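You operate a simulated robot arm through the tools that you are given. There is no shell and no other tool. Be economical: measure what you need, move in short steps, check, and stop when the job is done.

You run a simulated robot arm. Do the job below in one go: nothing can be reset, and whatever is moved stays where it is left.

## Task
Flush the red nozzle till the tube runs clear, then put it back.
Fine: stand it in the flush pocket, open the valve, pump, and shut the valve before lifting it out.
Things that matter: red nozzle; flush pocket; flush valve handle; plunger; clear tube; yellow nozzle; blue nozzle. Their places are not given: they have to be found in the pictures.

Only the result counts: the job must be done as asked and must still hold three seconds after the hand-in. Knocking over, shifting, dropping, spilling or breaking anything else fails it.

## Robot
A 7-joint arm with a two-finger parallel gripper, fixed in place. Base frame: the origin is at the foot of the arm, x ahead of it, y to its left, z up; the work surface is at about z = 6. Lengths are in mm, angles in rad, forces in N, time in s.
With the tool pointing down near the work surface it reaches from about 220 to 580 mm from the base axis. Its first joint turns from -1.152 to 1.152 rad. Payload 2.5 kg.
The TCP is the grasp point between the finger pads, 23 mm short of the fingertips. In the tool frame z runs along the fingers and y along their closing line. Largest opening 94 mm; finger width 38, thickness 10; the body of the gripper, 54 by 96 mm, starts 39 mm behind the TCP.
Orientation is that of the tool frame in the base frame, as a unit quaternion [x, y, z, w]. With the fingers straight down and closing along the base's y, the tool's x points along the base's -x, its y along +y and its z along -z.

## Interface
- The arm moves only by the tool send_rows. Its argument "motion" is a list of rows, each an object of numbers (a shift or turn left out is 0, a gripper value left out holds the last): "ax", "ay", "az": the turn, a rotation vector about the tool's x, y, z in units of 5 degrees (1.0 is 5 degrees); "dx", "dy", "dz": the shift along the tool's x, y, z in units of 25 mm (1.0 is 25 mm); "claw": the finger opening in mm, from 0 to 94. In form: [{"ax": .., "ay": .., "az": .., "dx": .., "dy": .., "dz": .., "claw": ..}, ...]. A call has 1 to 8 rows; each row shifts and turns the commanded pose from where the row before left it, along the tool's axes as they then stand. A call with a number of a shift or a turn outside -1 to 1 is refused whole. Each row takes 0.2 s and may step no farther than 50 mm and 0.15 rad from the row before; otherwise, or with a gripper value out of range, the whole call is refused. A pose out of reach is approached as far as the arm can. The call stops where the force on the tool passes 40 N (or 10 N more than at its start, if that is more) or the arm is blocked; 0.2 s more then pass. Each finger travels about 108 mm/s and halts on what it meets, pressing with about 27 N; the grip force reading is that of the motor and also rises with nothing between the fingers. The clock runs only during rows and for 0.2 s after the last one: add rows that do not move to give the fingers time. It gives the time, the measured TCP pose, the force on the tool (base axes), the opening and the grip force at its end, in the units of the frame above (readings bear some noise).
- Cameras (640 x 400 px; columns grow to the right, rows downward): "scene" is fixed at [102.1, -395.8, 552.8]; the picture's right is [0.93, -0.36, 0.00], its down [-0.18, -0.47, -0.87] and it looks along [0.31, 0.81, -0.50] (base axes); focal length 303 px, centre (320, 200). "wrist" rides on the gripper at [-39, 0, -44] in the tool frame; the picture's right is [0.00, -1.00, 0.00], its down [0.97, 0.00, -0.24] and it looks along [0.24, 0.00, 0.97] (tool axes); focal length 218 px, centre (320, 200).
- capture(camera): a new picture of that camera. It takes no simulated time.
- point_at(camera, pixels): for up to 12 pixels [column, row] of the newest picture of that camera ("zoom" is the newest enlarged one), the place [x, y, z] in the base frame of the surface seen there, good to about 2 mm. It takes no simulated time.
- zoom(camera, box): a new picture of the part [left, top, right, bottom] of that camera's present view, enlarged. It takes no simulated time.
- hand_in(): hands the job in; it is judged then, once.

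Work in short steps. Measure before you move; look again where a grasp or a placing could have gone wrong, and mend it. You have 80 turns and 34 pictures in all, those below and enlarged ones among them. Open the gripper and draw the arm clear of the work before you hand the job in, unless the task says otherwise; then end with one line.

The tools are called after ">>>" as name(argument=value, ...) on one line, values as JSON. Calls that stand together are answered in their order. send_rows: Moves the arm, as the interface text tells. Its arguments: {"type":"object","properties":{"motion":{"type":"array","items":{"type":"object","properties":{"ax":{"type":"number"},"ay":{"type":"number"},"az":{"type":"number"},"dx":{"type":"number"},"dy":{"type":"number"},"dz":{"type":"number"},"claw":{"type":"number"}}}}},"required":["motion"]} The other tools are called the same way: capture (camera) takes a picture; point_at (camera, pixels) gives the place of the surface under pixels of a picture; zoom (camera, box) takes an enlarged picture of a part of a camera's view; hand_in () hands the job in.

At the start:

```text
time: 0.0
eef_pos: [316.0, 75.4, 401.9]
tcp_rot: [0.0, 1.0, 0.0, 0.0]
contact_force: [0.1, -0.6, 1.2]
finger_gap: 93.9
grip_force: 0.1
```

scene: 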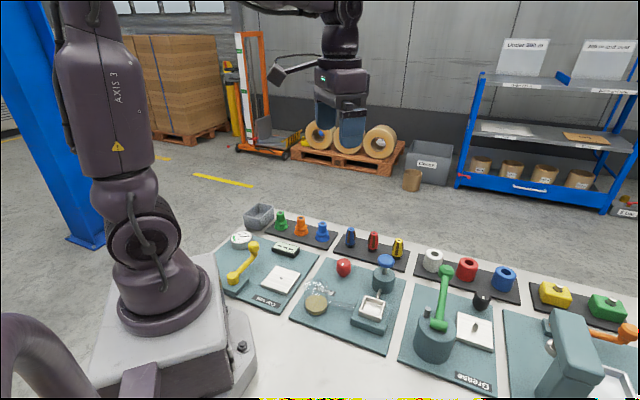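
wrist: 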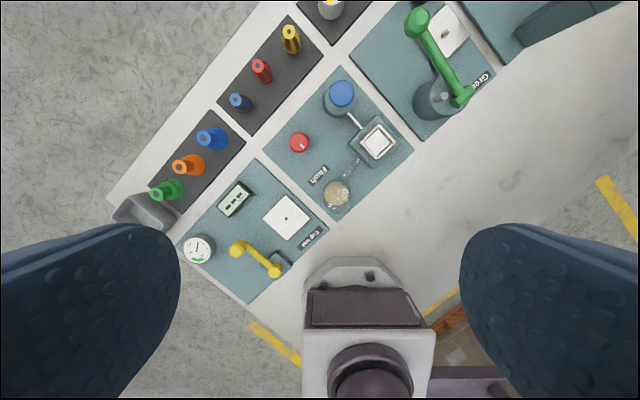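

The flush board sits around scene (345,300) with the nozzles around (373,243). I'll zoom on both views.

>>> zoom(camera="scene", box=[280, 215, 440, 355])

>>> zoom(camera="wrist", box=[210, 10, 420, 220])

```text
2.86 times, centred on (360, 285) of scene
```

zoom: 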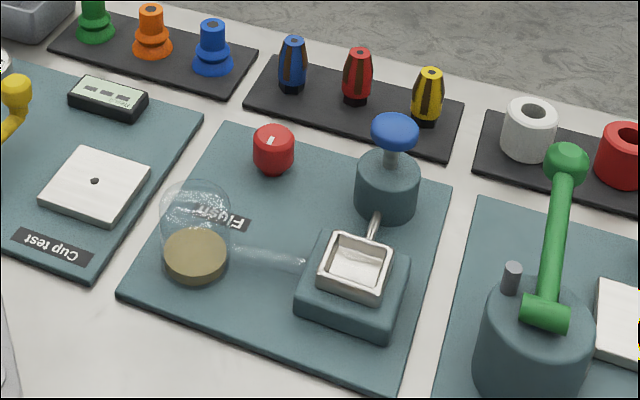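

```text
1.90 times, centred on (315, 115) of wrist
```

zoom: 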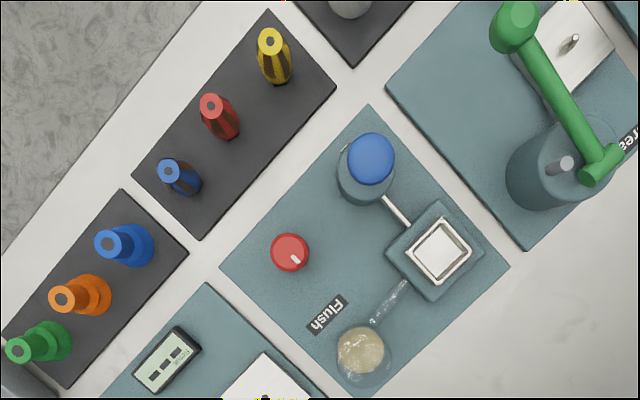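

The red knob with a white mark looks like the valve, the blue cap is the plunger, and the white square is the pocket. Measuring them in the wrist zoom and the scene picture.

>>> point_at(camera="zoom", pixels=[[211, 104], [232, 135], [168, 170], [269, 41], [290, 250], [295, 260], [371, 158], [440, 252], [462, 250], [418, 252], [443, 225], [438, 278]])

>>> point_at(camera="scene", pixels=[[373, 234], [373, 248], [343, 264], [343, 269], [385, 258], [385, 280], [370, 308], [360, 306], [387, 310], [400, 350], [335, 265], [352, 268]])

>>> point_at(camera="wrist", pixels=[[345, 66], [266, 147], [335, 214], [411, 152], [287, 16], [217, 94], [256, 136], [325, 60], [300, 133], [300, 151], [291, 142], [309, 142]])

```text
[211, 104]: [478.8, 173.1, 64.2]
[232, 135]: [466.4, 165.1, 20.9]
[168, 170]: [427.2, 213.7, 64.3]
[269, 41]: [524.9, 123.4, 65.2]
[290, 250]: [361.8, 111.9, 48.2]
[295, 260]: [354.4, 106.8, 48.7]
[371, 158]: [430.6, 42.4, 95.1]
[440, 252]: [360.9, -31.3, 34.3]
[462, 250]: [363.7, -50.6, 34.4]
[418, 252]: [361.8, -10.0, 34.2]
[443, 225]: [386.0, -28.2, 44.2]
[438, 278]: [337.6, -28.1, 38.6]
```

```text
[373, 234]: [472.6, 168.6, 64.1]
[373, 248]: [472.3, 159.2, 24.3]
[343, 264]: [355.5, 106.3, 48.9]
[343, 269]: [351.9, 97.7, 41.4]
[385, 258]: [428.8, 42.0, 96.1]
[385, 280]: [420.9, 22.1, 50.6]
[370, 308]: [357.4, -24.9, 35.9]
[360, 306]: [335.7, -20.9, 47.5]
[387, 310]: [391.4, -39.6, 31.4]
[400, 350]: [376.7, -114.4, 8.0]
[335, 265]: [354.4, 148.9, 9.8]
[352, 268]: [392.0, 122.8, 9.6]
```

```text
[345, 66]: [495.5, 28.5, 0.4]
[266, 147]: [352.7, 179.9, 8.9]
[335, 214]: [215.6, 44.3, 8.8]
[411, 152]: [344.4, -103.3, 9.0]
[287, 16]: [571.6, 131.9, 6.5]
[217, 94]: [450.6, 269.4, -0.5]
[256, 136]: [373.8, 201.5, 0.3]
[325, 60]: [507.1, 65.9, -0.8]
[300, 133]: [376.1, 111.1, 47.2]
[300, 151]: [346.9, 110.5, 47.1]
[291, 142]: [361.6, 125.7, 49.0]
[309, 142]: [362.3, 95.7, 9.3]
```

Nozzle red is at about (476,169), top z 64; knob (361.5,111), top 48; plunger cap (430,42), top 95; pocket (361,-30). The rack lies about 45° turned, so I move above the red nozzle, staying high, and then turn.

>>> send_rows(motion=[{"dx": -0.8, "dy": 0.465, "dz": 0.85}, {"dx": -0.8, "dy": 0.465, "dz": 0.85}, {"dx": -0.8, "dy": 0.465, "dz": 0.85}, {"dx": -0.8, "dy": 0.465, "dz": 0.85}, {"dx": -0.8, "dy": 0.465, "dz": 0.85}, {"dx": -0.8, "dy": 0.465, "dz": 0.85}, {"dx": -0.8, "dy": 0.465, "dz": 0.85}, {"dx": -0.8, "dy": 0.465, "dz": 0.85}])

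>>> send_rows(motion=[{"az": 1}, {"az": 1}, {"az": 1}, {"az": 1}, {"az": 1}, {"az": 1}, {"az": 1}, {"az": 1}])

>>> send_rows(motion=[{"az": 1, "claw": 64}, {"dz": 0.8}, {"dz": 0.8}])

>>> capture(camera="wrist")

```text
time: 1.8
eef_pos: [476.3, 168.3, 233.4]
tcp_rot: [0.0, 1.0, 0.0, 0.0]
contact_force: [-0.1, 0.3, -0.2]
finger_gap: 94.2
grip_force: 0.0
```

```text
time: 3.6
eef_pos: [475.2, 168.6, 233.3]
tcp_rot: [0.343, 0.939, 0.0, 0.0]
contact_force: [-0.3, 0.2, 0.3]
finger_gap: 93.9
grip_force: 0.0
```

```text
time: 4.4
eef_pos: [475.6, 168.5, 192.4]
tcp_rot: [0.383, 0.924, 0.0, 0.0]
contact_force: [0.0, 0.2, 0.1]
finger_gap: 63.9
grip_force: 0.1
```

```text
29 pictures are left
```

wrist: 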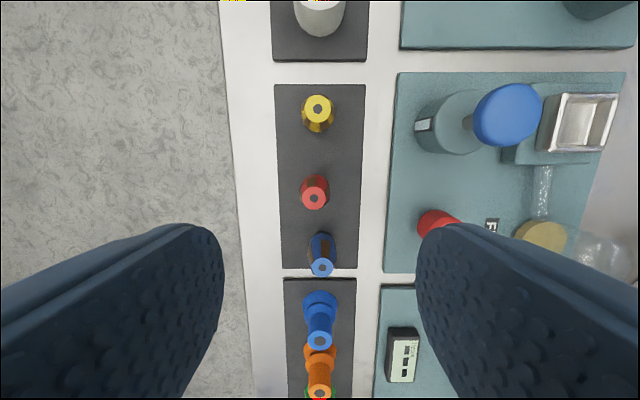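

The view is now aligned with the boards; red nozzle top at (314,197). I zoom on it for exact centre and shape, and on the pocket.

>>> zoom(camera="wrist", box=[264, 150, 364, 230])

>>> point_at(camera="zoom", pixels=[[320, 255], [260, 255], [380, 255], [320, 185], [320, 150], [300, 130], [235, 205], [405, 205]])

>>> zoom(camera="wrist", box=[400, 70, 640, 250])

>>> point_at(camera="wrist", pixels=[[318, 107], [314, 197], [322, 268], [584, 124], [617, 95], [606, 148], [562, 93], [549, 150], [508, 115], [438, 218], [275, 85], [284, 268]])

```text
5.00 times, centred on (314, 190) of wrist
```

zoom: 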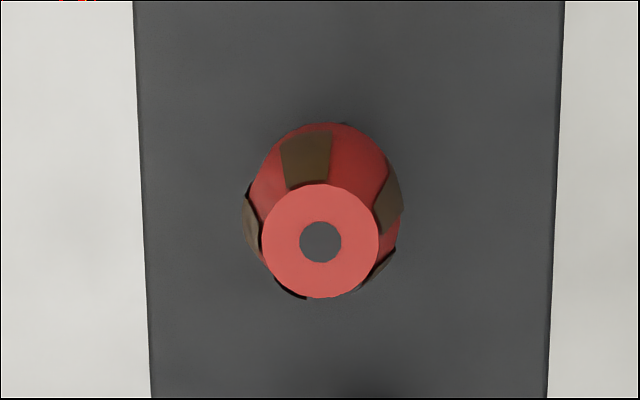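

```text
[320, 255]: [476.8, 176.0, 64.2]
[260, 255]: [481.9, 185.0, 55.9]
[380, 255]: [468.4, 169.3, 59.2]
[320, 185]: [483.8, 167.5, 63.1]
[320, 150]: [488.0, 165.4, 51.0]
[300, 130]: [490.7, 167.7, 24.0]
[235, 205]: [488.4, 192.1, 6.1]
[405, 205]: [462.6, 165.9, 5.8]
```

```text
2.22 times, centred on (520, 160) of wrist
```

zoom: 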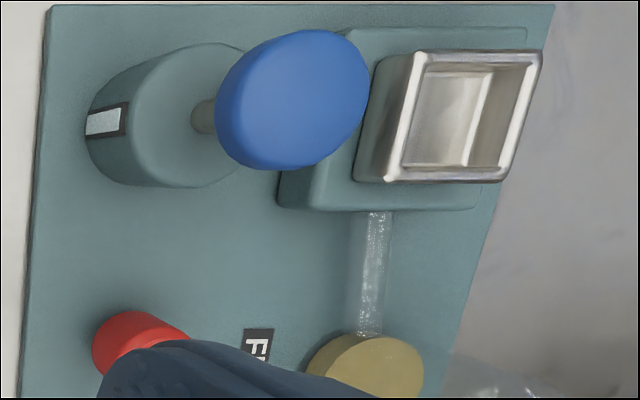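

```text
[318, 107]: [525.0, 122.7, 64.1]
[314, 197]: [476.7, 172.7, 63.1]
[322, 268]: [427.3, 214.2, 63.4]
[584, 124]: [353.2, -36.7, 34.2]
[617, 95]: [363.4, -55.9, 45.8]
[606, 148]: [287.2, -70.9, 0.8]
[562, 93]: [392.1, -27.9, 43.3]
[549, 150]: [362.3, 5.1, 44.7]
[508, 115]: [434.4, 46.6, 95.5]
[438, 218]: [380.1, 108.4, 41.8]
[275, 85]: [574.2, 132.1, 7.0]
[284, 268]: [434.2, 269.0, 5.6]
```

Red nozzle centre is (477.6,173), about 4.6 mm off the tool's y line and 1.8 mm in x; I'll centre over it and descend to TCP z≈46 with the fingers open 64 mm.

>>> send_rows(motion=[{"dx": 0.072, "dy": 0.184, "dz": 0.5}, {"dz": 0.9}, {"dz": 0.9}, {"dz": 0.9}, {"dz": 0.9}, {"dz": 0.9}, {"dz": 0.85}])

>>> capture(camera="wrist")

```text
time: 6.0
eef_pos: [475.7, 171.9, 45.3]
tcp_rot: [0.383, 0.924, 0.0, 0.0]
contact_force: [0.2, 0.6, 0.0]
finger_gap: 64.1
grip_force: 0.1
```

```text
26 pictures are left
```

wrist: 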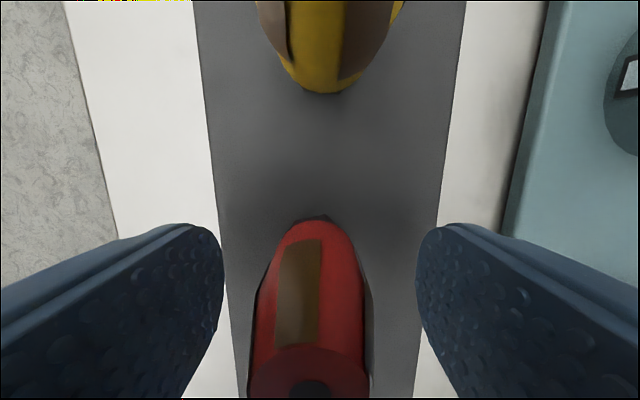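

The nozzle sits about 1.8 mm toward +y and 2.5 mm toward -x of the TCP; I correct that and close on it.

>>> send_rows(motion=[{"dx": -0.1, "dy": 0.07}, {"dx": 0}])

>>> send_rows(motion=[{"claw": 30}, {"claw": 30}, {"claw": 15}, {"claw": 15}, {"claw": 15}])

>>> capture(camera="wrist")

```text
time: 6.6
eef_pos: [480.4, 172.2, 45.8]
tcp_rot: [0.383, 0.924, 0.0, 0.0]
contact_force: [0.0, 0.4, -0.1]
finger_gap: 64.3
grip_force: 0.1
```

```text
time: 7.8
eef_pos: [479.7, 171.1, 47.2]
tcp_rot: [0.383, 0.924, 0.0, 0.0]
contact_force: [0.1, 0.3, -0.1]
finger_gap: 26.7
grip_force: 27.2
```

```text
25 pictures are left
```

wrist: 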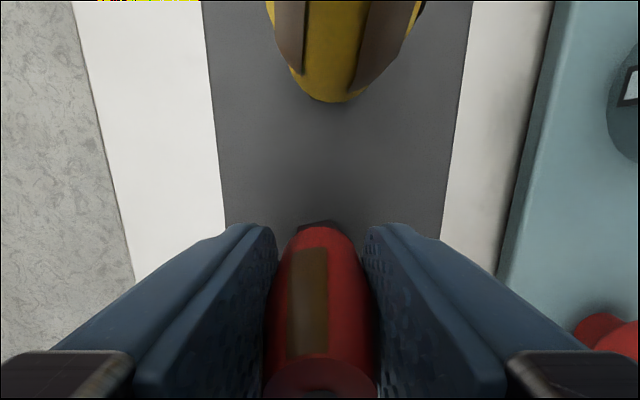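

Gripped (27 N, 26.7 mm wide). Lift 110 mm and look.

>>> send_rows(motion=[{"dz": -0.4}, {"dz": -1}, {"dz": -1}, {"dz": -1}, {"dz": -1}])

>>> send_rows(motion=[{"dy": -0.9}, {"dy": -0.9}, {"dy": -0.9}, {"dy": -0.9}, {"dy": -0.9}, {"dy": -0.9}, {"dy": -0.9}, {"dy": -0.9}])

>>> capture(camera="wrist")

>>> capture(camera="scene")

```text
time: 9.0
eef_pos: [480.2, 172.9, 155.6]
tcp_rot: [0.382, 0.924, -0.002, 0.0]
contact_force: [0.0, 0.3, -1.3]
finger_gap: 26.8
grip_force: 26.9
```

```text
time: 10.8
eef_pos: [352.4, 44.0, 156.9]
tcp_rot: [0.383, 0.924, 0.0, 0.0]
contact_force: [0.6, -0.2, -1.0]
finger_gap: 26.8
grip_force: 27.1
```

```text
24 pictures are left
```

wrist: 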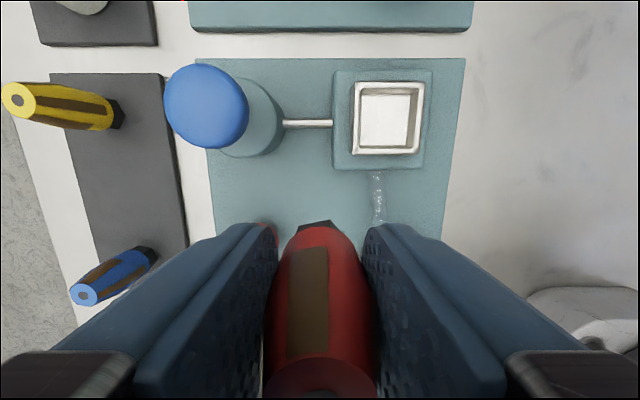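

```text
23 pictures are left
```

scene: 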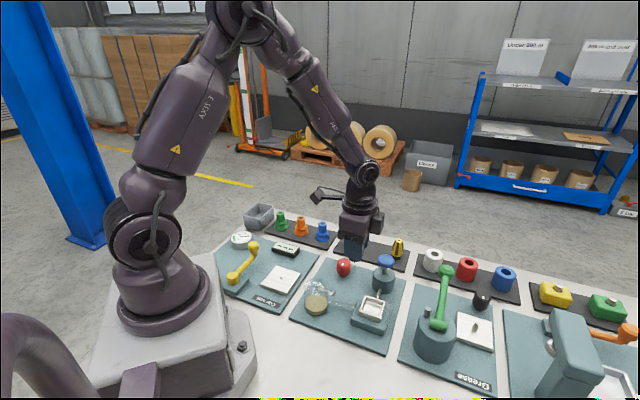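

Pocket rim is clearly visible, (353,80)–(424,155). Measuring rim corners and floor.

>>> zoom(camera="wrist", box=[325, 60, 445, 180])

>>> point_at(camera="wrist", pixels=[[388, 84], [384, 151], [356, 118], [419, 118], [357, 84], [421, 85], [355, 152], [415, 152], [385, 120], [365, 120], [405, 120], [375, 195]])

```text
3.33 times, centred on (385, 120) of wrist
```

zoom: 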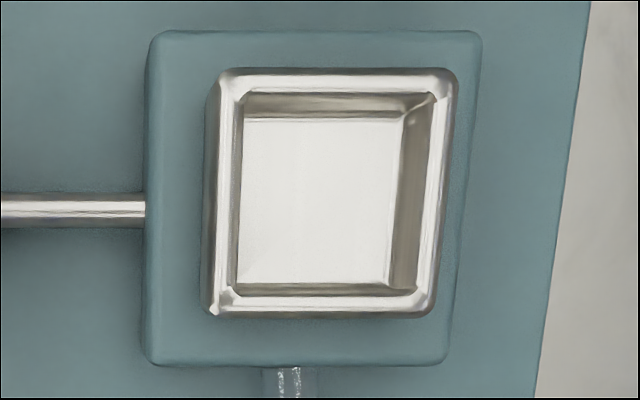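

```text
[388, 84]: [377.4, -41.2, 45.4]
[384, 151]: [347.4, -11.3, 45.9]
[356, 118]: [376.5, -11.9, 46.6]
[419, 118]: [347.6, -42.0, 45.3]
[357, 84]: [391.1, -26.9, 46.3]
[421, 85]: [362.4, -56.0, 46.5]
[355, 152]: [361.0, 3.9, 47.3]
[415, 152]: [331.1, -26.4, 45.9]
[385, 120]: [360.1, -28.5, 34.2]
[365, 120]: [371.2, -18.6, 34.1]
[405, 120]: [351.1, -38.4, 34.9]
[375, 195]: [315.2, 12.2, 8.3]
```

Pocket centre (361.8,-26.5), rim z 46, floor 34, inner width about 34 mm. I move over it and descend partway, then check.

>>> send_rows(motion=[{"dx": -0.752, "dy": -0.599}, {"dx": -0.752, "dy": -0.599}, {"dx": -0.752, "dy": -0.599}, {"dz": 0.8}, {"dz": 0.8}, {"dz": 0}])

>>> capture(camera="wrist")

>>> zoom(camera="scene", box=[310, 220, 440, 350])

```text
time: 12.2
eef_pos: [360.5, -26.6, 117.3]
tcp_rot: [0.384, 0.923, 0.0, 0.0]
contact_force: [0.7, 0.5, -1.6]
finger_gap: 26.7
grip_force: 26.4
```

```text
21 pictures are left
```

wrist: 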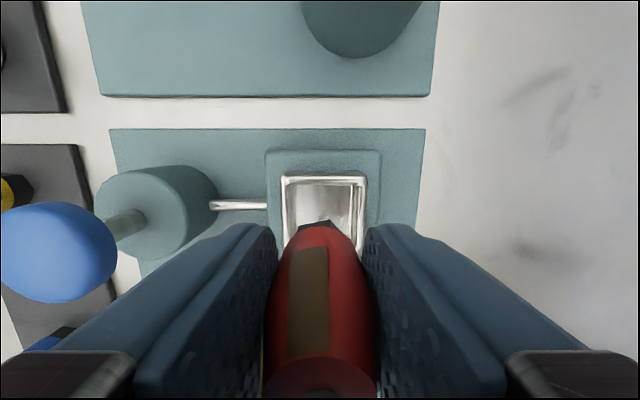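

```text
3.08 times, centred on (375, 285) of scene
```

zoom: 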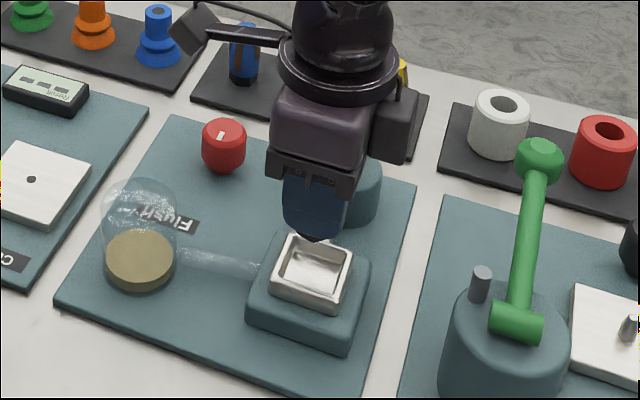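

Alignment is close, with the rim centre (324) about 2 mm to the tool's -y; I correct and lower to z≈74.

>>> send_rows(motion=[{"dy": -0.07}, {"dz": 0.5}, {"dz": 0.5}, {"dz": 0.4}, {"dz": 0.26}, {"dz": 0}])

>>> zoom(camera="scene", box=[310, 220, 440, 350])

```text
time: 13.6
eef_pos: [360.5, -27.5, 76.2]
tcp_rot: [0.384, 0.924, 0.0, -0.001]
contact_force: [-0.3, 0.8, -0.9]
finger_gap: 26.6
grip_force: 27.5
```

```text
3.08 times, centred on (375, 285) of scene
```

zoom: 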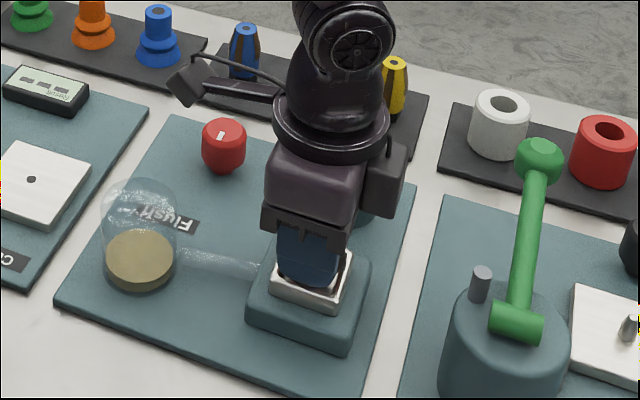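

No contact yet (weight still carried); lower gently in 1 mm rows.

>>> send_rows(motion=[{"dz": 0.04}, {"dz": 0.04}, {"dz": 0}])

```text
time: 14.4
eef_pos: [358.9, -28.9, 74.1]
tcp_rot: [0.383, 0.924, -0.001, 0.0]
contact_force: [-5.6, -1.1, 20.3]
finger_gap: 27.1
grip_force: 27.1
```

20 N upward at the expected floor height, so it is seated. Relax 1 mm and open, then rise.

>>> send_rows(motion=[{"dz": -0.04}, {"claw": 34}, {"claw": 60}, {"claw": 60}, {"claw": 60}])

>>> send_rows(motion=[{"dz": -0.5}, {"dz": -0.9}, {"dz": -0.9}, {"dz": -0.9}, {"dz": 0}])

>>> capture(camera="wrist")

```text
time: 15.6
eef_pos: [359.1, -28.3, 73.5]
tcp_rot: [0.382, 0.924, 0.0, 0.0]
contact_force: [-0.8, -0.5, 0.4]
finger_gap: 60.1
grip_force: 0.1
```

```text
time: 16.8
eef_pos: [361.8, -27.2, 155.0]
tcp_rot: [0.382, 0.924, 0.0, 0.0]
contact_force: [-0.3, -0.5, -0.7]
finger_gap: 60.0
grip_force: 0.0
```

```text
18 pictures are left
```

wrist: 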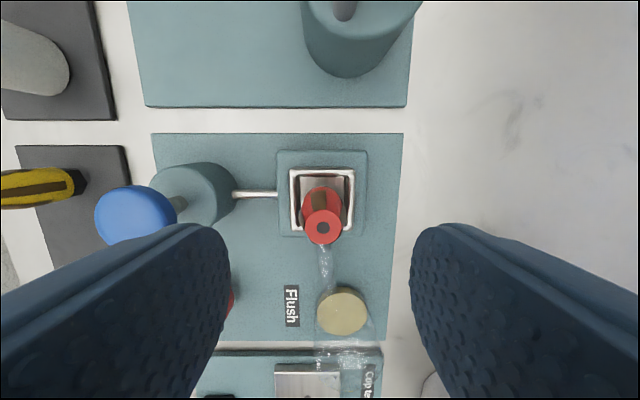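

Nozzle stands in the pocket (323,228). Now move above the knob to see its mark close up.

>>> send_rows(motion=[{"dx": 0.974, "dy": 0.987}, {"dx": 0.974, "dy": 0.987}, {"dx": 0.974, "dy": 0.987}, {"dx": 0.974, "dy": 0.987}, {"dz": 0.3}])

>>> zoom(camera="wrist", box=[240, 140, 400, 260])

>>> point_at(camera="zoom", pixels=[[320, 200], [300, 200], [340, 200], [320, 180], [320, 220], [320, 120]])

```text
time: 18.0
eef_pos: [362.0, 111.1, 145.8]
tcp_rot: [0.383, 0.924, 0.0, 0.001]
contact_force: [-0.6, 0.5, -0.2]
finger_gap: 60.1
grip_force: 0.0
```

```text
3.33 times, centred on (320, 200) of wrist
```

zoom: 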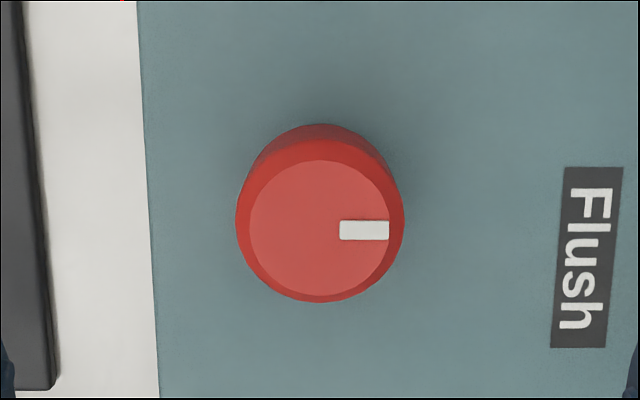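

```text
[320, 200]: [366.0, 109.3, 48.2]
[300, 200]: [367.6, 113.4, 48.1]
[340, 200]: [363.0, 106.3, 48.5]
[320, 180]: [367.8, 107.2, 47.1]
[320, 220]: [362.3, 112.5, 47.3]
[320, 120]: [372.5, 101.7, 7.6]
```

Knob centre is about 2.5 mm toward tool +x of the TCP, diameter ≈35, and the mark points to tool -y. I shift, descend to z≈36 and grip.

>>> send_rows(motion=[{"dx": 0.1, "dz": 0.8}, {"dz": 0.9}, {"dz": 0.9}, {"dz": 0.9}, {"dz": 0.8}, {"dz": 0}])

>>> send_rows(motion=[{"claw": 38}, {"claw": 28}, {"claw": 25}, {"claw": 25}])

```text
time: 19.4
eef_pos: [359.9, 113.2, 38.7]
tcp_rot: [0.382, 0.924, 0.0, 0.001]
contact_force: [0.9, -0.8, -0.2]
finger_gap: 59.8
grip_force: 0.1
```

```text
time: 20.4
eef_pos: [360.2, 113.0, 38.7]
tcp_rot: [0.382, 0.924, 0.001, -0.001]
contact_force: [8.3, 4.3, -11.3]
finger_gap: 35.6
grip_force: 45.0
```

Gripped at 35.6 mm. Try a small counter-clockwise turn (-az), 20°, and watch the readings.

>>> send_rows(motion=[{"az": -1}, {"az": -1}, {"az": -1}, {"az": -1}, {"az": 0}])

>>> zoom(camera="wrist", box=[240, 220, 400, 400])

```text
time: 21.6
eef_pos: [359.8, 113.7, 40.0]
tcp_rot: [0.214, 0.977, 0.001, 0.0]
contact_force: [6.3, 5.8, 11.5]
finger_gap: 35.2
grip_force: 44.9
```

```text
2.22 times, centred on (320, 310) of wrist
```

zoom: 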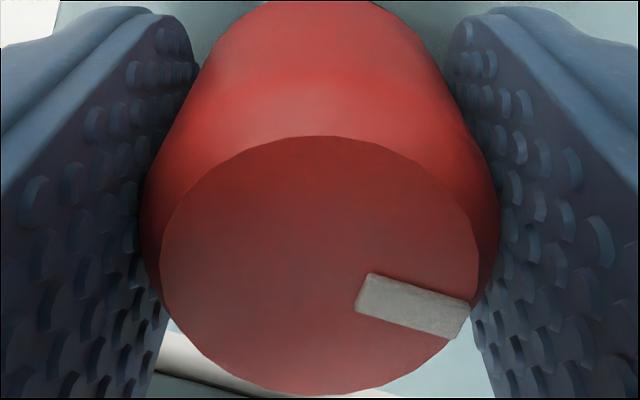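

The mark now sits 20° off in the hand, so the knob held still: counter-clockwise is the stop. Try clockwise: back 20° and 20° beyond.

>>> send_rows(motion=[{"az": 1}, {"az": 1}, {"az": 1}, {"az": 1}, {"az": 1}, {"az": 1}, {"az": 1}, {"az": 1}])

>>> zoom(camera="wrist", box=[240, 220, 400, 400])

```text
time: 23.4
eef_pos: [359.3, 111.7, 39.1]
tcp_rot: [0.538, 0.843, 0.002, 0.001]
contact_force: [14.6, 23.3, -8.9]
finger_gap: 35.5
grip_force: 45.5
```

```text
2.22 times, centred on (320, 310) of wrist
```

zoom: 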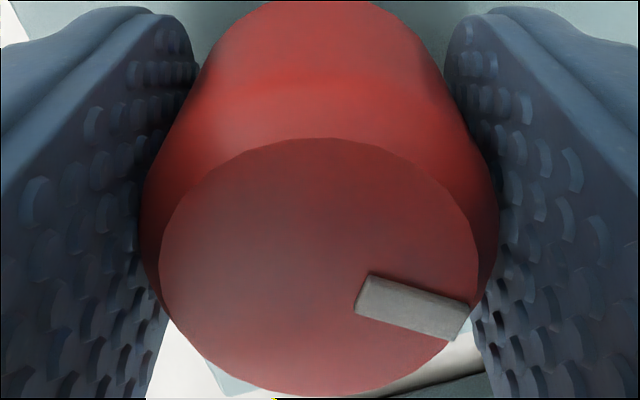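

The mark stayed fixed in the hand, so the knob turned 40° clockwise. Continue clockwise toward 90°.

>>> send_rows(motion=[{"az": 1}, {"az": 1}, {"az": 1}, {"az": 1}, {"az": 1}])

>>> send_rows(motion=[{"az": 1}, {"az": 1}, {"az": 1}, {"az": 1}, {"az": 1}, {"az": 0}])

>>> zoom(camera="wrist", box=[240, 220, 400, 400])

```text
time: 24.6
eef_pos: [361.3, 112.9, 38.7]
tcp_rot: [0.707, 0.707, 0.002, 0.0]
contact_force: [8.6, 22.2, 11.7]
finger_gap: 35.6
grip_force: 44.8
```

```text
time: 26.0
eef_pos: [361.2, 113.4, 39.2]
tcp_rot: [0.843, 0.537, 0.002, 0.0]
contact_force: [13.2, 21.9, -3.7]
finger_gap: 35.4
grip_force: 45.3
```

```text
2.22 times, centred on (320, 310) of wrist
```

zoom: 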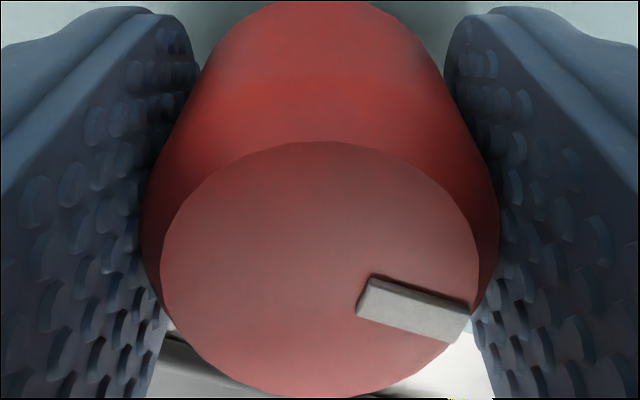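

Knob has followed 90° with no slip; try 20° more to see whether the stop is reached.

>>> send_rows(motion=[{"az": 1}, {"az": 1}, {"az": 1}, {"az": 1}, {"az": 0}])

>>> zoom(camera="wrist", box=[240, 220, 400, 400])

```text
time: 27.2
eef_pos: [358.2, 109.9, 38.0]
tcp_rot: [0.924, 0.381, -0.003, 0.001]
contact_force: [-13.3, -5.6, 18.6]
finger_gap: 35.6
grip_force: 44.8
```

```text
2.22 times, centred on (320, 310) of wrist
```

zoom: 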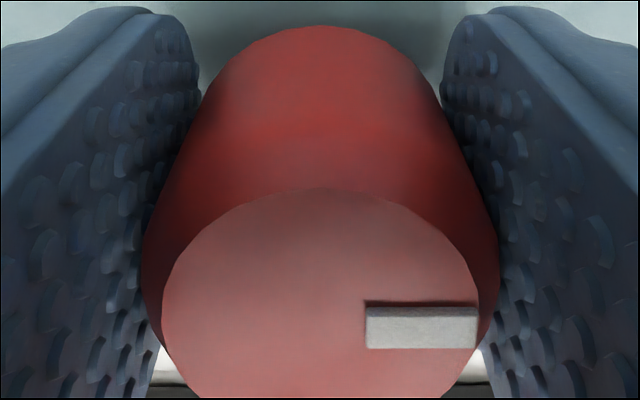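

Now the mark slid 20° back in the hand: the stop is at 90° and the valve is fully open. Release, rise and move over the plunger cap.

>>> send_rows(motion=[{"claw": 60}, {"claw": 60}, {"dz": 0}, {"dz": -0.8}, {"dz": -0.9}, {"dz": -0.9}, {"dz": -0.9}, {"dz": -0.9}])

>>> send_rows(motion=[{"dx": 0.08, "dy": 0.8, "dz": -0.2}, {"dy": 0.8}, {"dy": 0.8}, {"dy": 0.8}, {"dy": 0.8}, {"dz": 0}])

>>> capture(camera="wrist")

```text
time: 29.0
eef_pos: [358.0, 111.6, 151.1]
tcp_rot: [0.924, 0.383, -0.001, 0.0]
contact_force: [0.6, 0.1, 0.5]
finger_gap: 59.8
grip_force: 0.1
```

```text
time: 30.4
eef_pos: [429.3, 41.9, 154.4]
tcp_rot: [0.924, 0.383, 0.0, -0.001]
contact_force: [-0.1, 0.0, -0.7]
finger_gap: 59.9
grip_force: 0.0
```

```text
12 pictures are left
```

wrist: 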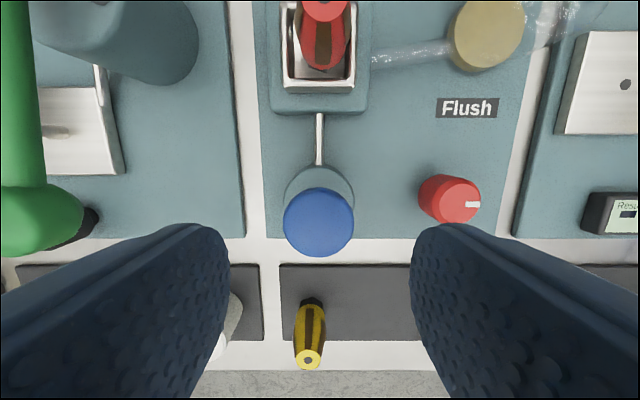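

Cap centre (319,221) is about 3 mm toward tool -x. I close the fingers, centre, and descend to just above the cap (tips at 100).

>>> send_rows(motion=[{"dx": -0.12, "claw": 0}, {"dz": 0}, {"dz": 0.6}, {"dz": 0.6}, {"dz": 0}])

>>> send_rows(motion=[{"dz": 0.2}, {"dz": 0.2}, {"dz": 0.2}, {"dz": 0.2}, {"dz": 0.2}])

```text
time: 31.6
eef_pos: [428.2, 39.8, 124.6]
tcp_rot: [0.924, 0.382, 0.0, 0.0]
contact_force: [0.2, -0.3, 0.3]
finger_gap: 0.0
grip_force: 27.0
```

```text
time: 32.8
eef_pos: [429.3, 41.9, 99.0]
tcp_rot: [0.924, 0.383, 0.001, 0.0]
contact_force: [0.4, 2.3, 7.0]
finger_gap: 0.0
grip_force: 26.8
```

Tips are at z 76 with only 7 N, so the plunger is moving. Continue down until the stop.

>>> send_rows(motion=[{"dz": 0.2}, {"dz": 0.2}, {"dz": 0.2}, {"dz": 0.2}])

```text
time: 33.3
eef_pos: [430.6, 41.0, 95.4]
tcp_rot: [0.924, 0.383, 0.002, 0.0]
contact_force: [-2.5, -0.2, 8.1]
finger_gap: 0.1
grip_force: 27.0
stopped in row 2: the force on the tool passed its limit (the readings are from after the stop); the commanded pose is now the measured one
```

Bottom stop at TCP z≈95 (stroke ≈22 mm). Rise 35 mm and look at the tube.

>>> send_rows(motion=[{"dz": -0.5}, {"dz": -0.6}, {"dz": -0.5}, {"dz": 0}])

>>> zoom(camera="scene", box=[290, 220, 430, 350])

```text
time: 34.3
eef_pos: [429.5, 39.2, 135.8]
tcp_rot: [0.924, 0.383, 0.001, 0.0]
contact_force: [0.4, -0.3, 0.0]
finger_gap: 0.2
grip_force: 27.3
```

```text
3.08 times, centred on (360, 285) of scene
```

zoom: 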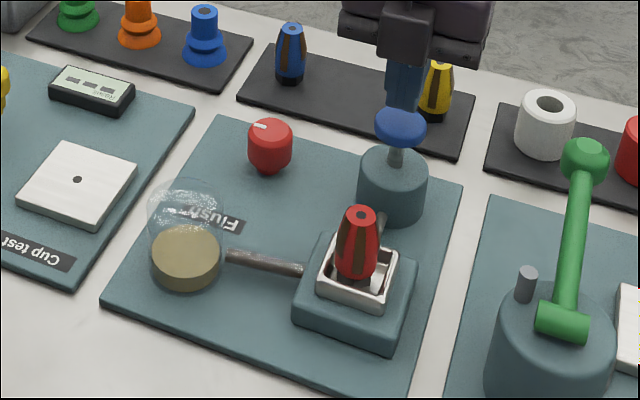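

The tube now runs dark brown and the plunger sprang back. Pump two more strokes.

>>> send_rows(motion=[{"dz": 0.6}, {"dz": 0.25}, {"dz": 0.25}, {"dz": 0.25}, {"dz": 0.25}, {"dz": 0.2}, {"dz": 0.1}])

>>> send_rows(motion=[{"dz": -0.5}, {"dz": -0.6}, {"dz": -0.5}, {"dz": 0}])

>>> zoom(camera="scene", box=[290, 220, 430, 350])

```text
time: 35.7
eef_pos: [432.7, 40.0, 95.2]
tcp_rot: [0.924, 0.383, 0.004, 0.0]
contact_force: [-4.1, -0.4, 9.7]
finger_gap: 0.0
grip_force: 26.4
stopped in row 6: the force on the tool passed its limit (the readings are from after the stop); the commanded pose is now the measured one
```

```text
time: 36.7
eef_pos: [431.0, 40.1, 135.0]
tcp_rot: [0.924, 0.383, 0.003, -0.001]
contact_force: [-0.2, 0.2, 0.7]
finger_gap: 0.0
grip_force: 27.1
```

```text
3.08 times, centred on (360, 285) of scene
```

zoom: 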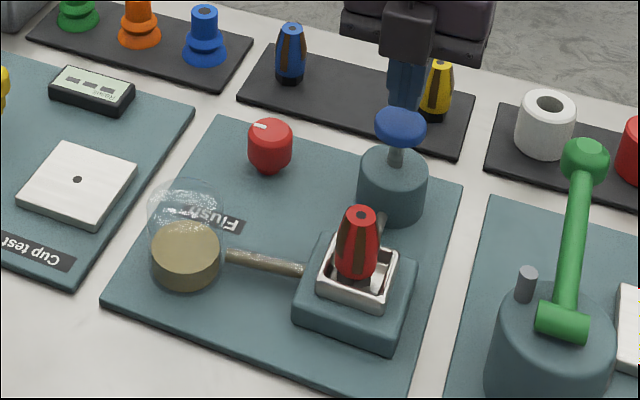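

The tube is lighter brown; it is clearing. One more stroke, then look.

>>> send_rows(motion=[{"dz": 0.6}, {"dz": 0.25}, {"dz": 0.25}, {"dz": 0.25}, {"dz": 0.25}, {"dz": 0.2}, {"dz": 0.1}])

>>> send_rows(motion=[{"dz": -0.5}, {"dz": -0.6}, {"dz": -0.5}, {"dz": 0}])

>>> zoom(camera="scene", box=[290, 220, 430, 350])

```text
time: 38.1
eef_pos: [432.4, 40.4, 96.0]
tcp_rot: [0.924, 0.382, 0.006, -0.003]
contact_force: [-5.7, -0.3, 11.7]
finger_gap: 0.1
grip_force: 27.2
stopped in row 6: the force on the tool passed its limit (the readings are from after the stop); the commanded pose is now the measured one
```

```text
time: 39.1
eef_pos: [432.5, 39.8, 134.6]
tcp_rot: [0.924, 0.383, 0.005, -0.003]
contact_force: [0.4, 0.1, 1.3]
finger_gap: 0.0
grip_force: 26.7
```

```text
3.08 times, centred on (360, 285) of scene
```

zoom: 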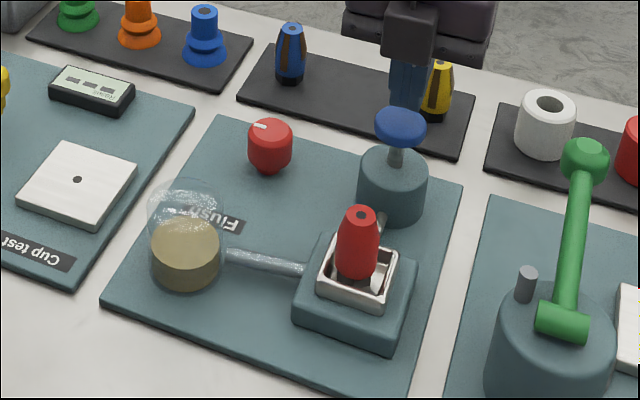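

The tube is now clear and the dark residue on the nozzle is gone. Now shut the valve: level the tool, rise, and move above the knob.

>>> send_rows(motion=[{"dz": -0.7, "ay": -0.13, "ax": -0.02}, {"dy": -0.822}, {"dy": -0.822}, {"dy": -0.822}, {"dy": -0.822}, {"dy": -0.822, "claw": 60}, {"dz": 0}, {"dz": 0}])

>>> capture(camera="wrist")

```text
time: 40.9
eef_pos: [358.9, 112.8, 152.5]
tcp_rot: [0.924, 0.383, 0.001, 0.0]
contact_force: [0.5, -0.2, -0.2]
finger_gap: 60.0
grip_force: 0.0
```

```text
8 pictures are left
```

wrist: 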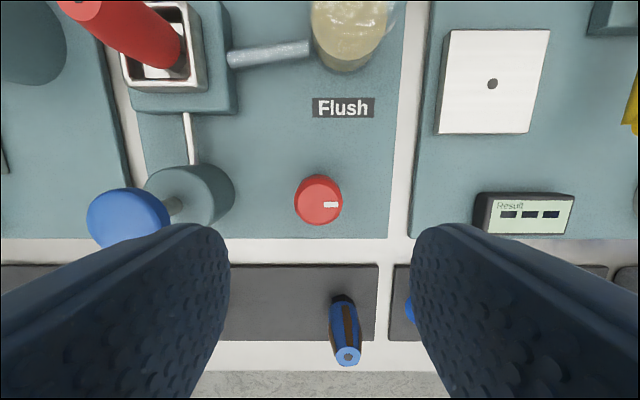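

Knob centre (318,203) is right under the TCP. Descend, grip, and turn counter-clockwise past the 90° stop.

>>> send_rows(motion=[{"dy": 0.04, "dz": 0.9}, {"dz": 0.9}, {"dz": 0.9}, {"dz": 0.9}, {"dz": 0.9}, {"claw": 38}, {"claw": 25}, {"claw": 25}])

>>> send_rows(motion=[{"claw": 25}, {"az": -1}, {"az": -1}, {"az": -1}, {"az": -1}, {"az": -1}, {"az": -1}, {"az": -1}])

>>> send_rows(motion=[{"az": -1}, {"az": -1}, {"az": -1}, {"az": -1}, {"az": -1}, {"az": -1}, {"az": -1}])

>>> send_rows(motion=[{"az": -1}, {"az": -1}, {"az": -1}, {"az": -1}, {"az": -1}, {"az": -1}, {"az": -1}])

>>> zoom(camera="wrist", box=[240, 220, 400, 400])

```text
time: 42.7
eef_pos: [360.7, 112.3, 41.8]
tcp_rot: [0.923, 0.384, 0.0, 0.0]
contact_force: [-2.7, 4.8, -3.9]
finger_gap: 35.8
grip_force: 44.3
```

```text
time: 44.5
eef_pos: [360.6, 112.6, 41.2]
tcp_rot: [0.765, 0.644, 0.0, -0.001]
contact_force: [-14.2, 19.4, 27.0]
finger_gap: 35.5
grip_force: 45.1
```

```text
time: 46.1
eef_pos: [359.7, 112.4, 39.8]
tcp_rot: [0.536, 0.844, 0.001, 0.001]
contact_force: [-8.3, 18.8, 13.0]
finger_gap: 35.4
grip_force: 45.1
```

```text
time: 47.7
eef_pos: [364.1, 110.9, 39.7]
tcp_rot: [0.258, 0.966, 0.001, 0.005]
contact_force: [18.5, 12.0, -9.3]
finger_gap: 35.7
grip_force: 44.8
```

```text
2.22 times, centred on (320, 310) of wrist
```

zoom: 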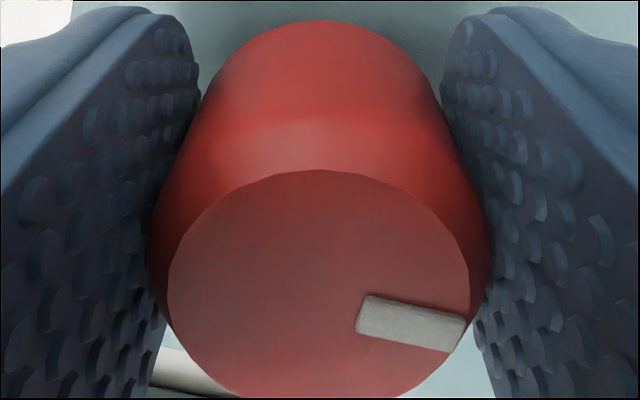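

The mark slipped about 15° in the hand at hand angle 30°, so the knob is back on its shut stop. Release, rise, turn to 45° and verify.

>>> send_rows(motion=[{"claw": 60}, {"claw": 60}, {"dz": 0}, {"dz": -0.9}, {"dz": -0.9}, {"dz": -0.9}, {"dz": -0.9}, {"dz": -0.9}])

>>> send_rows(motion=[{"az": 1}, {"az": 1}, {"az": 1}, {"dz": 0}])

>>> capture(camera="wrist")

```text
time: 49.5
eef_pos: [362.2, 113.7, 153.3]
tcp_rot: [0.259, 0.966, 0.0, 0.001]
contact_force: [-0.5, 0.4, -0.2]
finger_gap: 60.2
grip_force: 0.0
```

```text
time: 50.5
eef_pos: [361.3, 111.1, 151.4]
tcp_rot: [0.384, 0.923, -0.001, 0.001]
contact_force: [0.6, -0.1, 0.0]
finger_gap: 60.4
grip_force: 0.1
```

```text
6 pictures are left
```

wrist: 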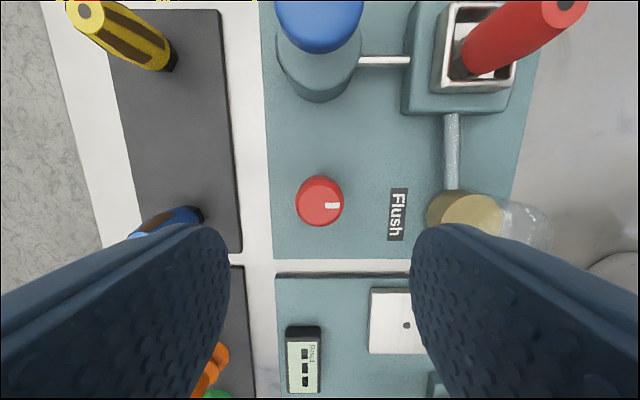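

The mark points right as at the start, so the valve is shut. Move back above the nozzle in the pocket and check alignment.

>>> send_rows(motion=[{"dx": -0.99, "dy": -0.987}, {"dx": -0.99, "dy": -0.987}, {"dx": -0.99, "dy": -0.987}, {"dx": -0.99, "dy": -0.987}, {"dz": 0}])

>>> capture(camera="wrist")

>>> point_at(camera="wrist", pixels=[[322, 224], [320, 228], [322, 234], [322, 218]])

```text
time: 51.7
eef_pos: [361.6, -30.1, 155.2]
tcp_rot: [0.382, 0.924, -0.001, 0.0]
contact_force: [0.2, 0.1, 0.0]
finger_gap: 59.9
grip_force: 0.0
```

```text
5 pictures are left
```

wrist: 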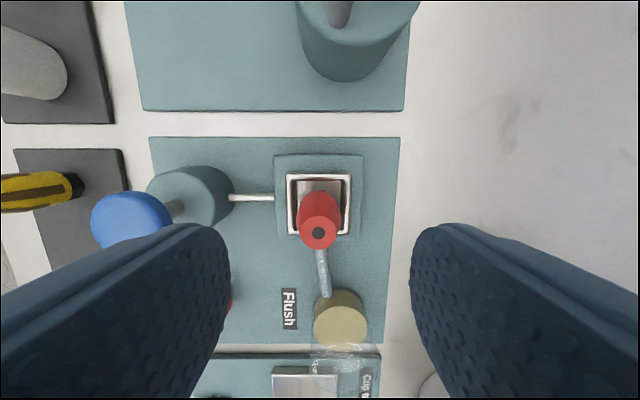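

```text
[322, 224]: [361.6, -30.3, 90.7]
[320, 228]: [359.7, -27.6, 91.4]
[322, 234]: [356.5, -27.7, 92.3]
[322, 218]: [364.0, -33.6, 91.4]
```

Nozzle top at (318,233) versus (323,228) at release: shift about 2.5 mm in +x and 1 mm in +y, then descend 80 mm and grip.

>>> send_rows(motion=[{"dx": 0.1, "dy": 0.04}, {"dz": 0.8}, {"dz": 0.8}, {"dz": 0.8}, {"dz": 0.8}, {"dz": 0}])

>>> send_rows(motion=[{"claw": 34}, {"claw": 24}, {"claw": 15}, {"claw": 15}, {"claw": 15}])

>>> capture(camera="wrist")

```text
time: 53.1
eef_pos: [359.1, -26.6, 73.3]
tcp_rot: [0.383, 0.924, 0.0, 0.0]
contact_force: [-0.3, -0.5, -0.2]
finger_gap: 59.8
grip_force: 0.0
```

```text
time: 54.3
eef_pos: [358.5, -26.1, 74.1]
tcp_rot: [0.383, 0.924, -0.001, 0.001]
contact_force: [-0.1, 0.0, 0.1]
finger_gap: 26.8
grip_force: 27.2
```

```text
4 pictures are left
```

wrist: 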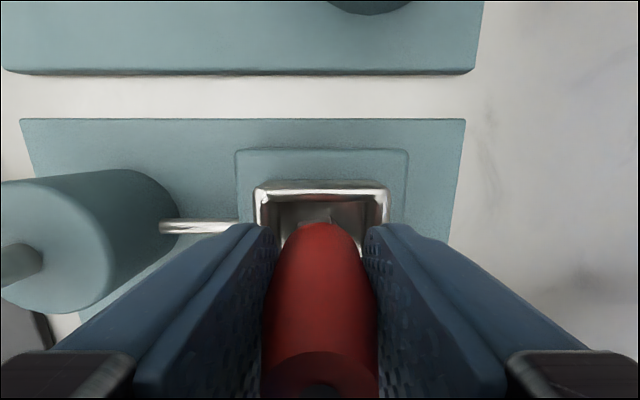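

Same grip as before (26.8 mm, 27 N). Lift 82 mm and take a couple of pose readings to average.

>>> send_rows(motion=[{"dz": -0.4}, {"dz": -0.9}, {"dz": -1}, {"dz": -1}, {"dz": 0}])

>>> send_rows(motion=[{"dz": 0}])

>>> send_rows(motion=[{"dz": 0}])

>>> send_rows(motion=[{"dz": 0}])

```text
time: 55.5
eef_pos: [359.8, -25.3, 155.0]
tcp_rot: [0.383, 0.924, 0.0, 0.001]
contact_force: [0.7, -0.2, -1.2]
finger_gap: 26.7
grip_force: 26.9
```

```text
time: 55.9
eef_pos: [358.9, -26.6, 155.0]
tcp_rot: [0.383, 0.924, 0.0, 0.001]
contact_force: [0.4, -0.3, -0.6]
finger_gap: 26.9
grip_force: 26.5
```

```text
time: 56.3
eef_pos: [360.0, -26.3, 155.1]
tcp_rot: [0.383, 0.924, 0.0, 0.001]
contact_force: [0.8, 1.0, -1.2]
finger_gap: 26.6
grip_force: 27.2
```

```text
time: 56.7
eef_pos: [359.8, -26.5, 156.4]
tcp_rot: [0.383, 0.924, -0.001, 0.001]
contact_force: [0.4, 0.4, -2.2]
finger_gap: 27.0
grip_force: 26.7
```

Mean pose (359.6,-26.2,155.4). Travel back along the same path to above (480.5,172.2).

>>> send_rows(motion=[{"dx": 0.731, "dy": 0.6}, {"dx": 0.731, "dy": 0.6}, {"dx": 0.73, "dy": 0.6}, {"dy": 0.9}, {"dy": 0.9}, {"dy": 0.9}, {"dy": 0.9}, {"dy": 0.9}])

>>> send_rows(motion=[{"dy": 0.9}, {"dy": 0.9}, {"dy": 0.932}, {"dz": 0.9}, {"dz": 0.9}, {"dz": 0.9}, {"dz": 0.8}, {"dz": 0}])

>>> send_rows(motion=[{"dz": 0}])

>>> send_rows(motion=[{"dz": 0}])

>>> capture(camera="wrist")

```text
time: 58.5
eef_pos: [432.6, 124.2, 155.5]
tcp_rot: [0.383, 0.924, 0.0, 0.001]
contact_force: [-0.3, -0.4, -0.8]
finger_gap: 26.6
grip_force: 26.7
```

```text
time: 60.3
eef_pos: [480.9, 172.9, 67.0]
tcp_rot: [0.383, 0.924, -0.001, 0.0]
contact_force: [0.0, 0.1, -0.3]
finger_gap: 26.6
grip_force: 26.5
```

```text
time: 60.7
eef_pos: [481.3, 173.2, 67.2]
tcp_rot: [0.383, 0.924, 0.0, 0.0]
contact_force: [-0.4, 0.8, -1.0]
finger_gap: 26.8
grip_force: 26.6
```

```text
time: 61.1
eef_pos: [481.9, 173.1, 67.6]
tcp_rot: [0.382, 0.924, 0.0, 0.001]
contact_force: [0.0, 0.6, -1.2]
finger_gap: 26.8
grip_force: 27.5
```

```text
3 pictures are left
```

wrist: 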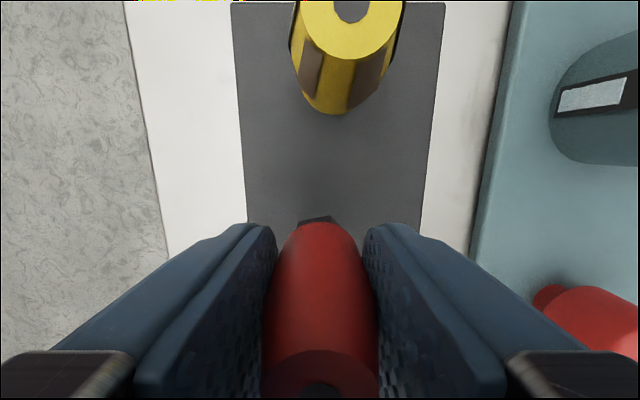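

Over the original spot to within 1 mm. Lower 19 mm, then 1 mm steps until contact.

>>> send_rows(motion=[{"dy": -0.03}, {"dz": 0.4}, {"dz": 0.36}, {"dz": 0}])

>>> send_rows(motion=[{"dz": 0.04}, {"dz": 0.04}, {"dz": 0}])

```text
time: 62.1
eef_pos: [478.5, 170.2, 47.8]
tcp_rot: [0.383, 0.924, 0.0, 0.001]
contact_force: [0.5, 0.6, -0.8]
finger_gap: 27.0
grip_force: 26.5
```

```text
time: 62.9
eef_pos: [479.9, 170.8, 46.2]
tcp_rot: [0.383, 0.924, -0.001, 0.001]
contact_force: [-0.7, 0.3, -1.4]
finger_gap: 26.8
grip_force: 27.2
```

Not yet touching; two more 0.7 mm steps.

>>> send_rows(motion=[{"dz": 0.03}, {"dz": 0.03}, {"dz": 0}])

```text
time: 63.7
eef_pos: [480.7, 171.2, 45.0]
tcp_rot: [0.382, 0.924, 0.0, 0.001]
contact_force: [-1.9, -1.1, 7.0]
finger_gap: 27.1
grip_force: 26.9
```

Contact, 7 N upward: the nozzle stands on the tray. Open and rise clear.

>>> send_rows(motion=[{"dz": -0.01}, {"claw": 34}, {"claw": 60}, {"claw": 64}, {"dz": 0}])

>>> send_rows(motion=[{"dz": -0.5}, {"dz": -0.9}, {"dz": -1}, {"dz": -1}, {"dz": -1}, {"dz": -1}, {"dz": -1}])

>>> capture(camera="wrist")

>>> capture(camera="scene")

```text
time: 64.9
eef_pos: [479.7, 171.2, 45.4]
tcp_rot: [0.383, 0.924, -0.001, 0.001]
contact_force: [0.1, 0.5, -0.3]
finger_gap: 64.1
grip_force: 0.2
```

```text
time: 66.5
eef_pos: [479.7, 172.0, 205.4]
tcp_rot: [0.383, 0.924, 0.0, 0.001]
contact_force: [0.2, 0.3, -0.2]
finger_gap: 64.0
grip_force: 0.0
```

```text
2 pictures are left
```

wrist: 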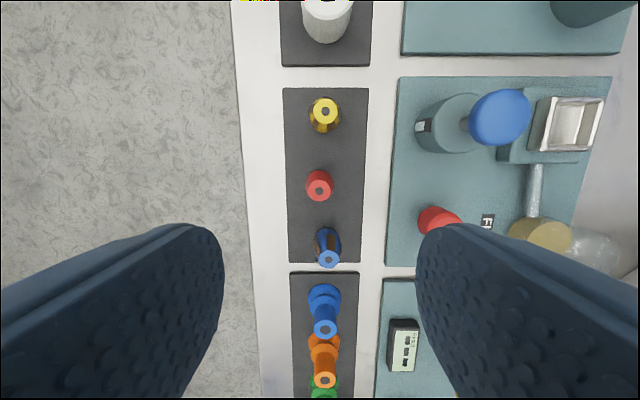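

```text
1 pictures are left
```

scene: 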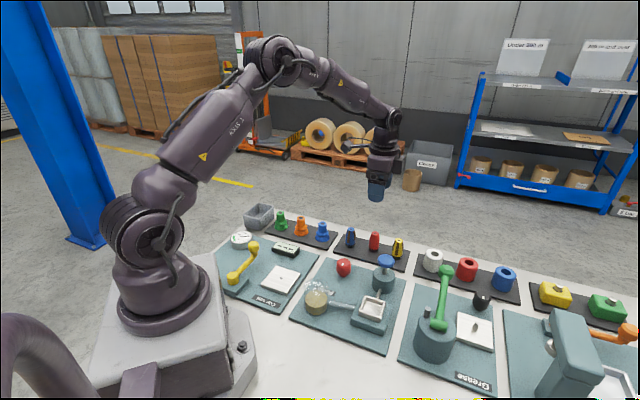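

The red nozzle stands clean in its rack place at (319,186), the pocket is empty, the tube is clear, the knob is shut and the arm is clear. Handing in.

>>> hand_in()

```text
The job is handed in.
```

The red nozzle was flushed until the tube ran clear (three pump strokes), the valve was shut before lifting it out, and the nozzle is back in its original place in the rack; the job has been handed in.
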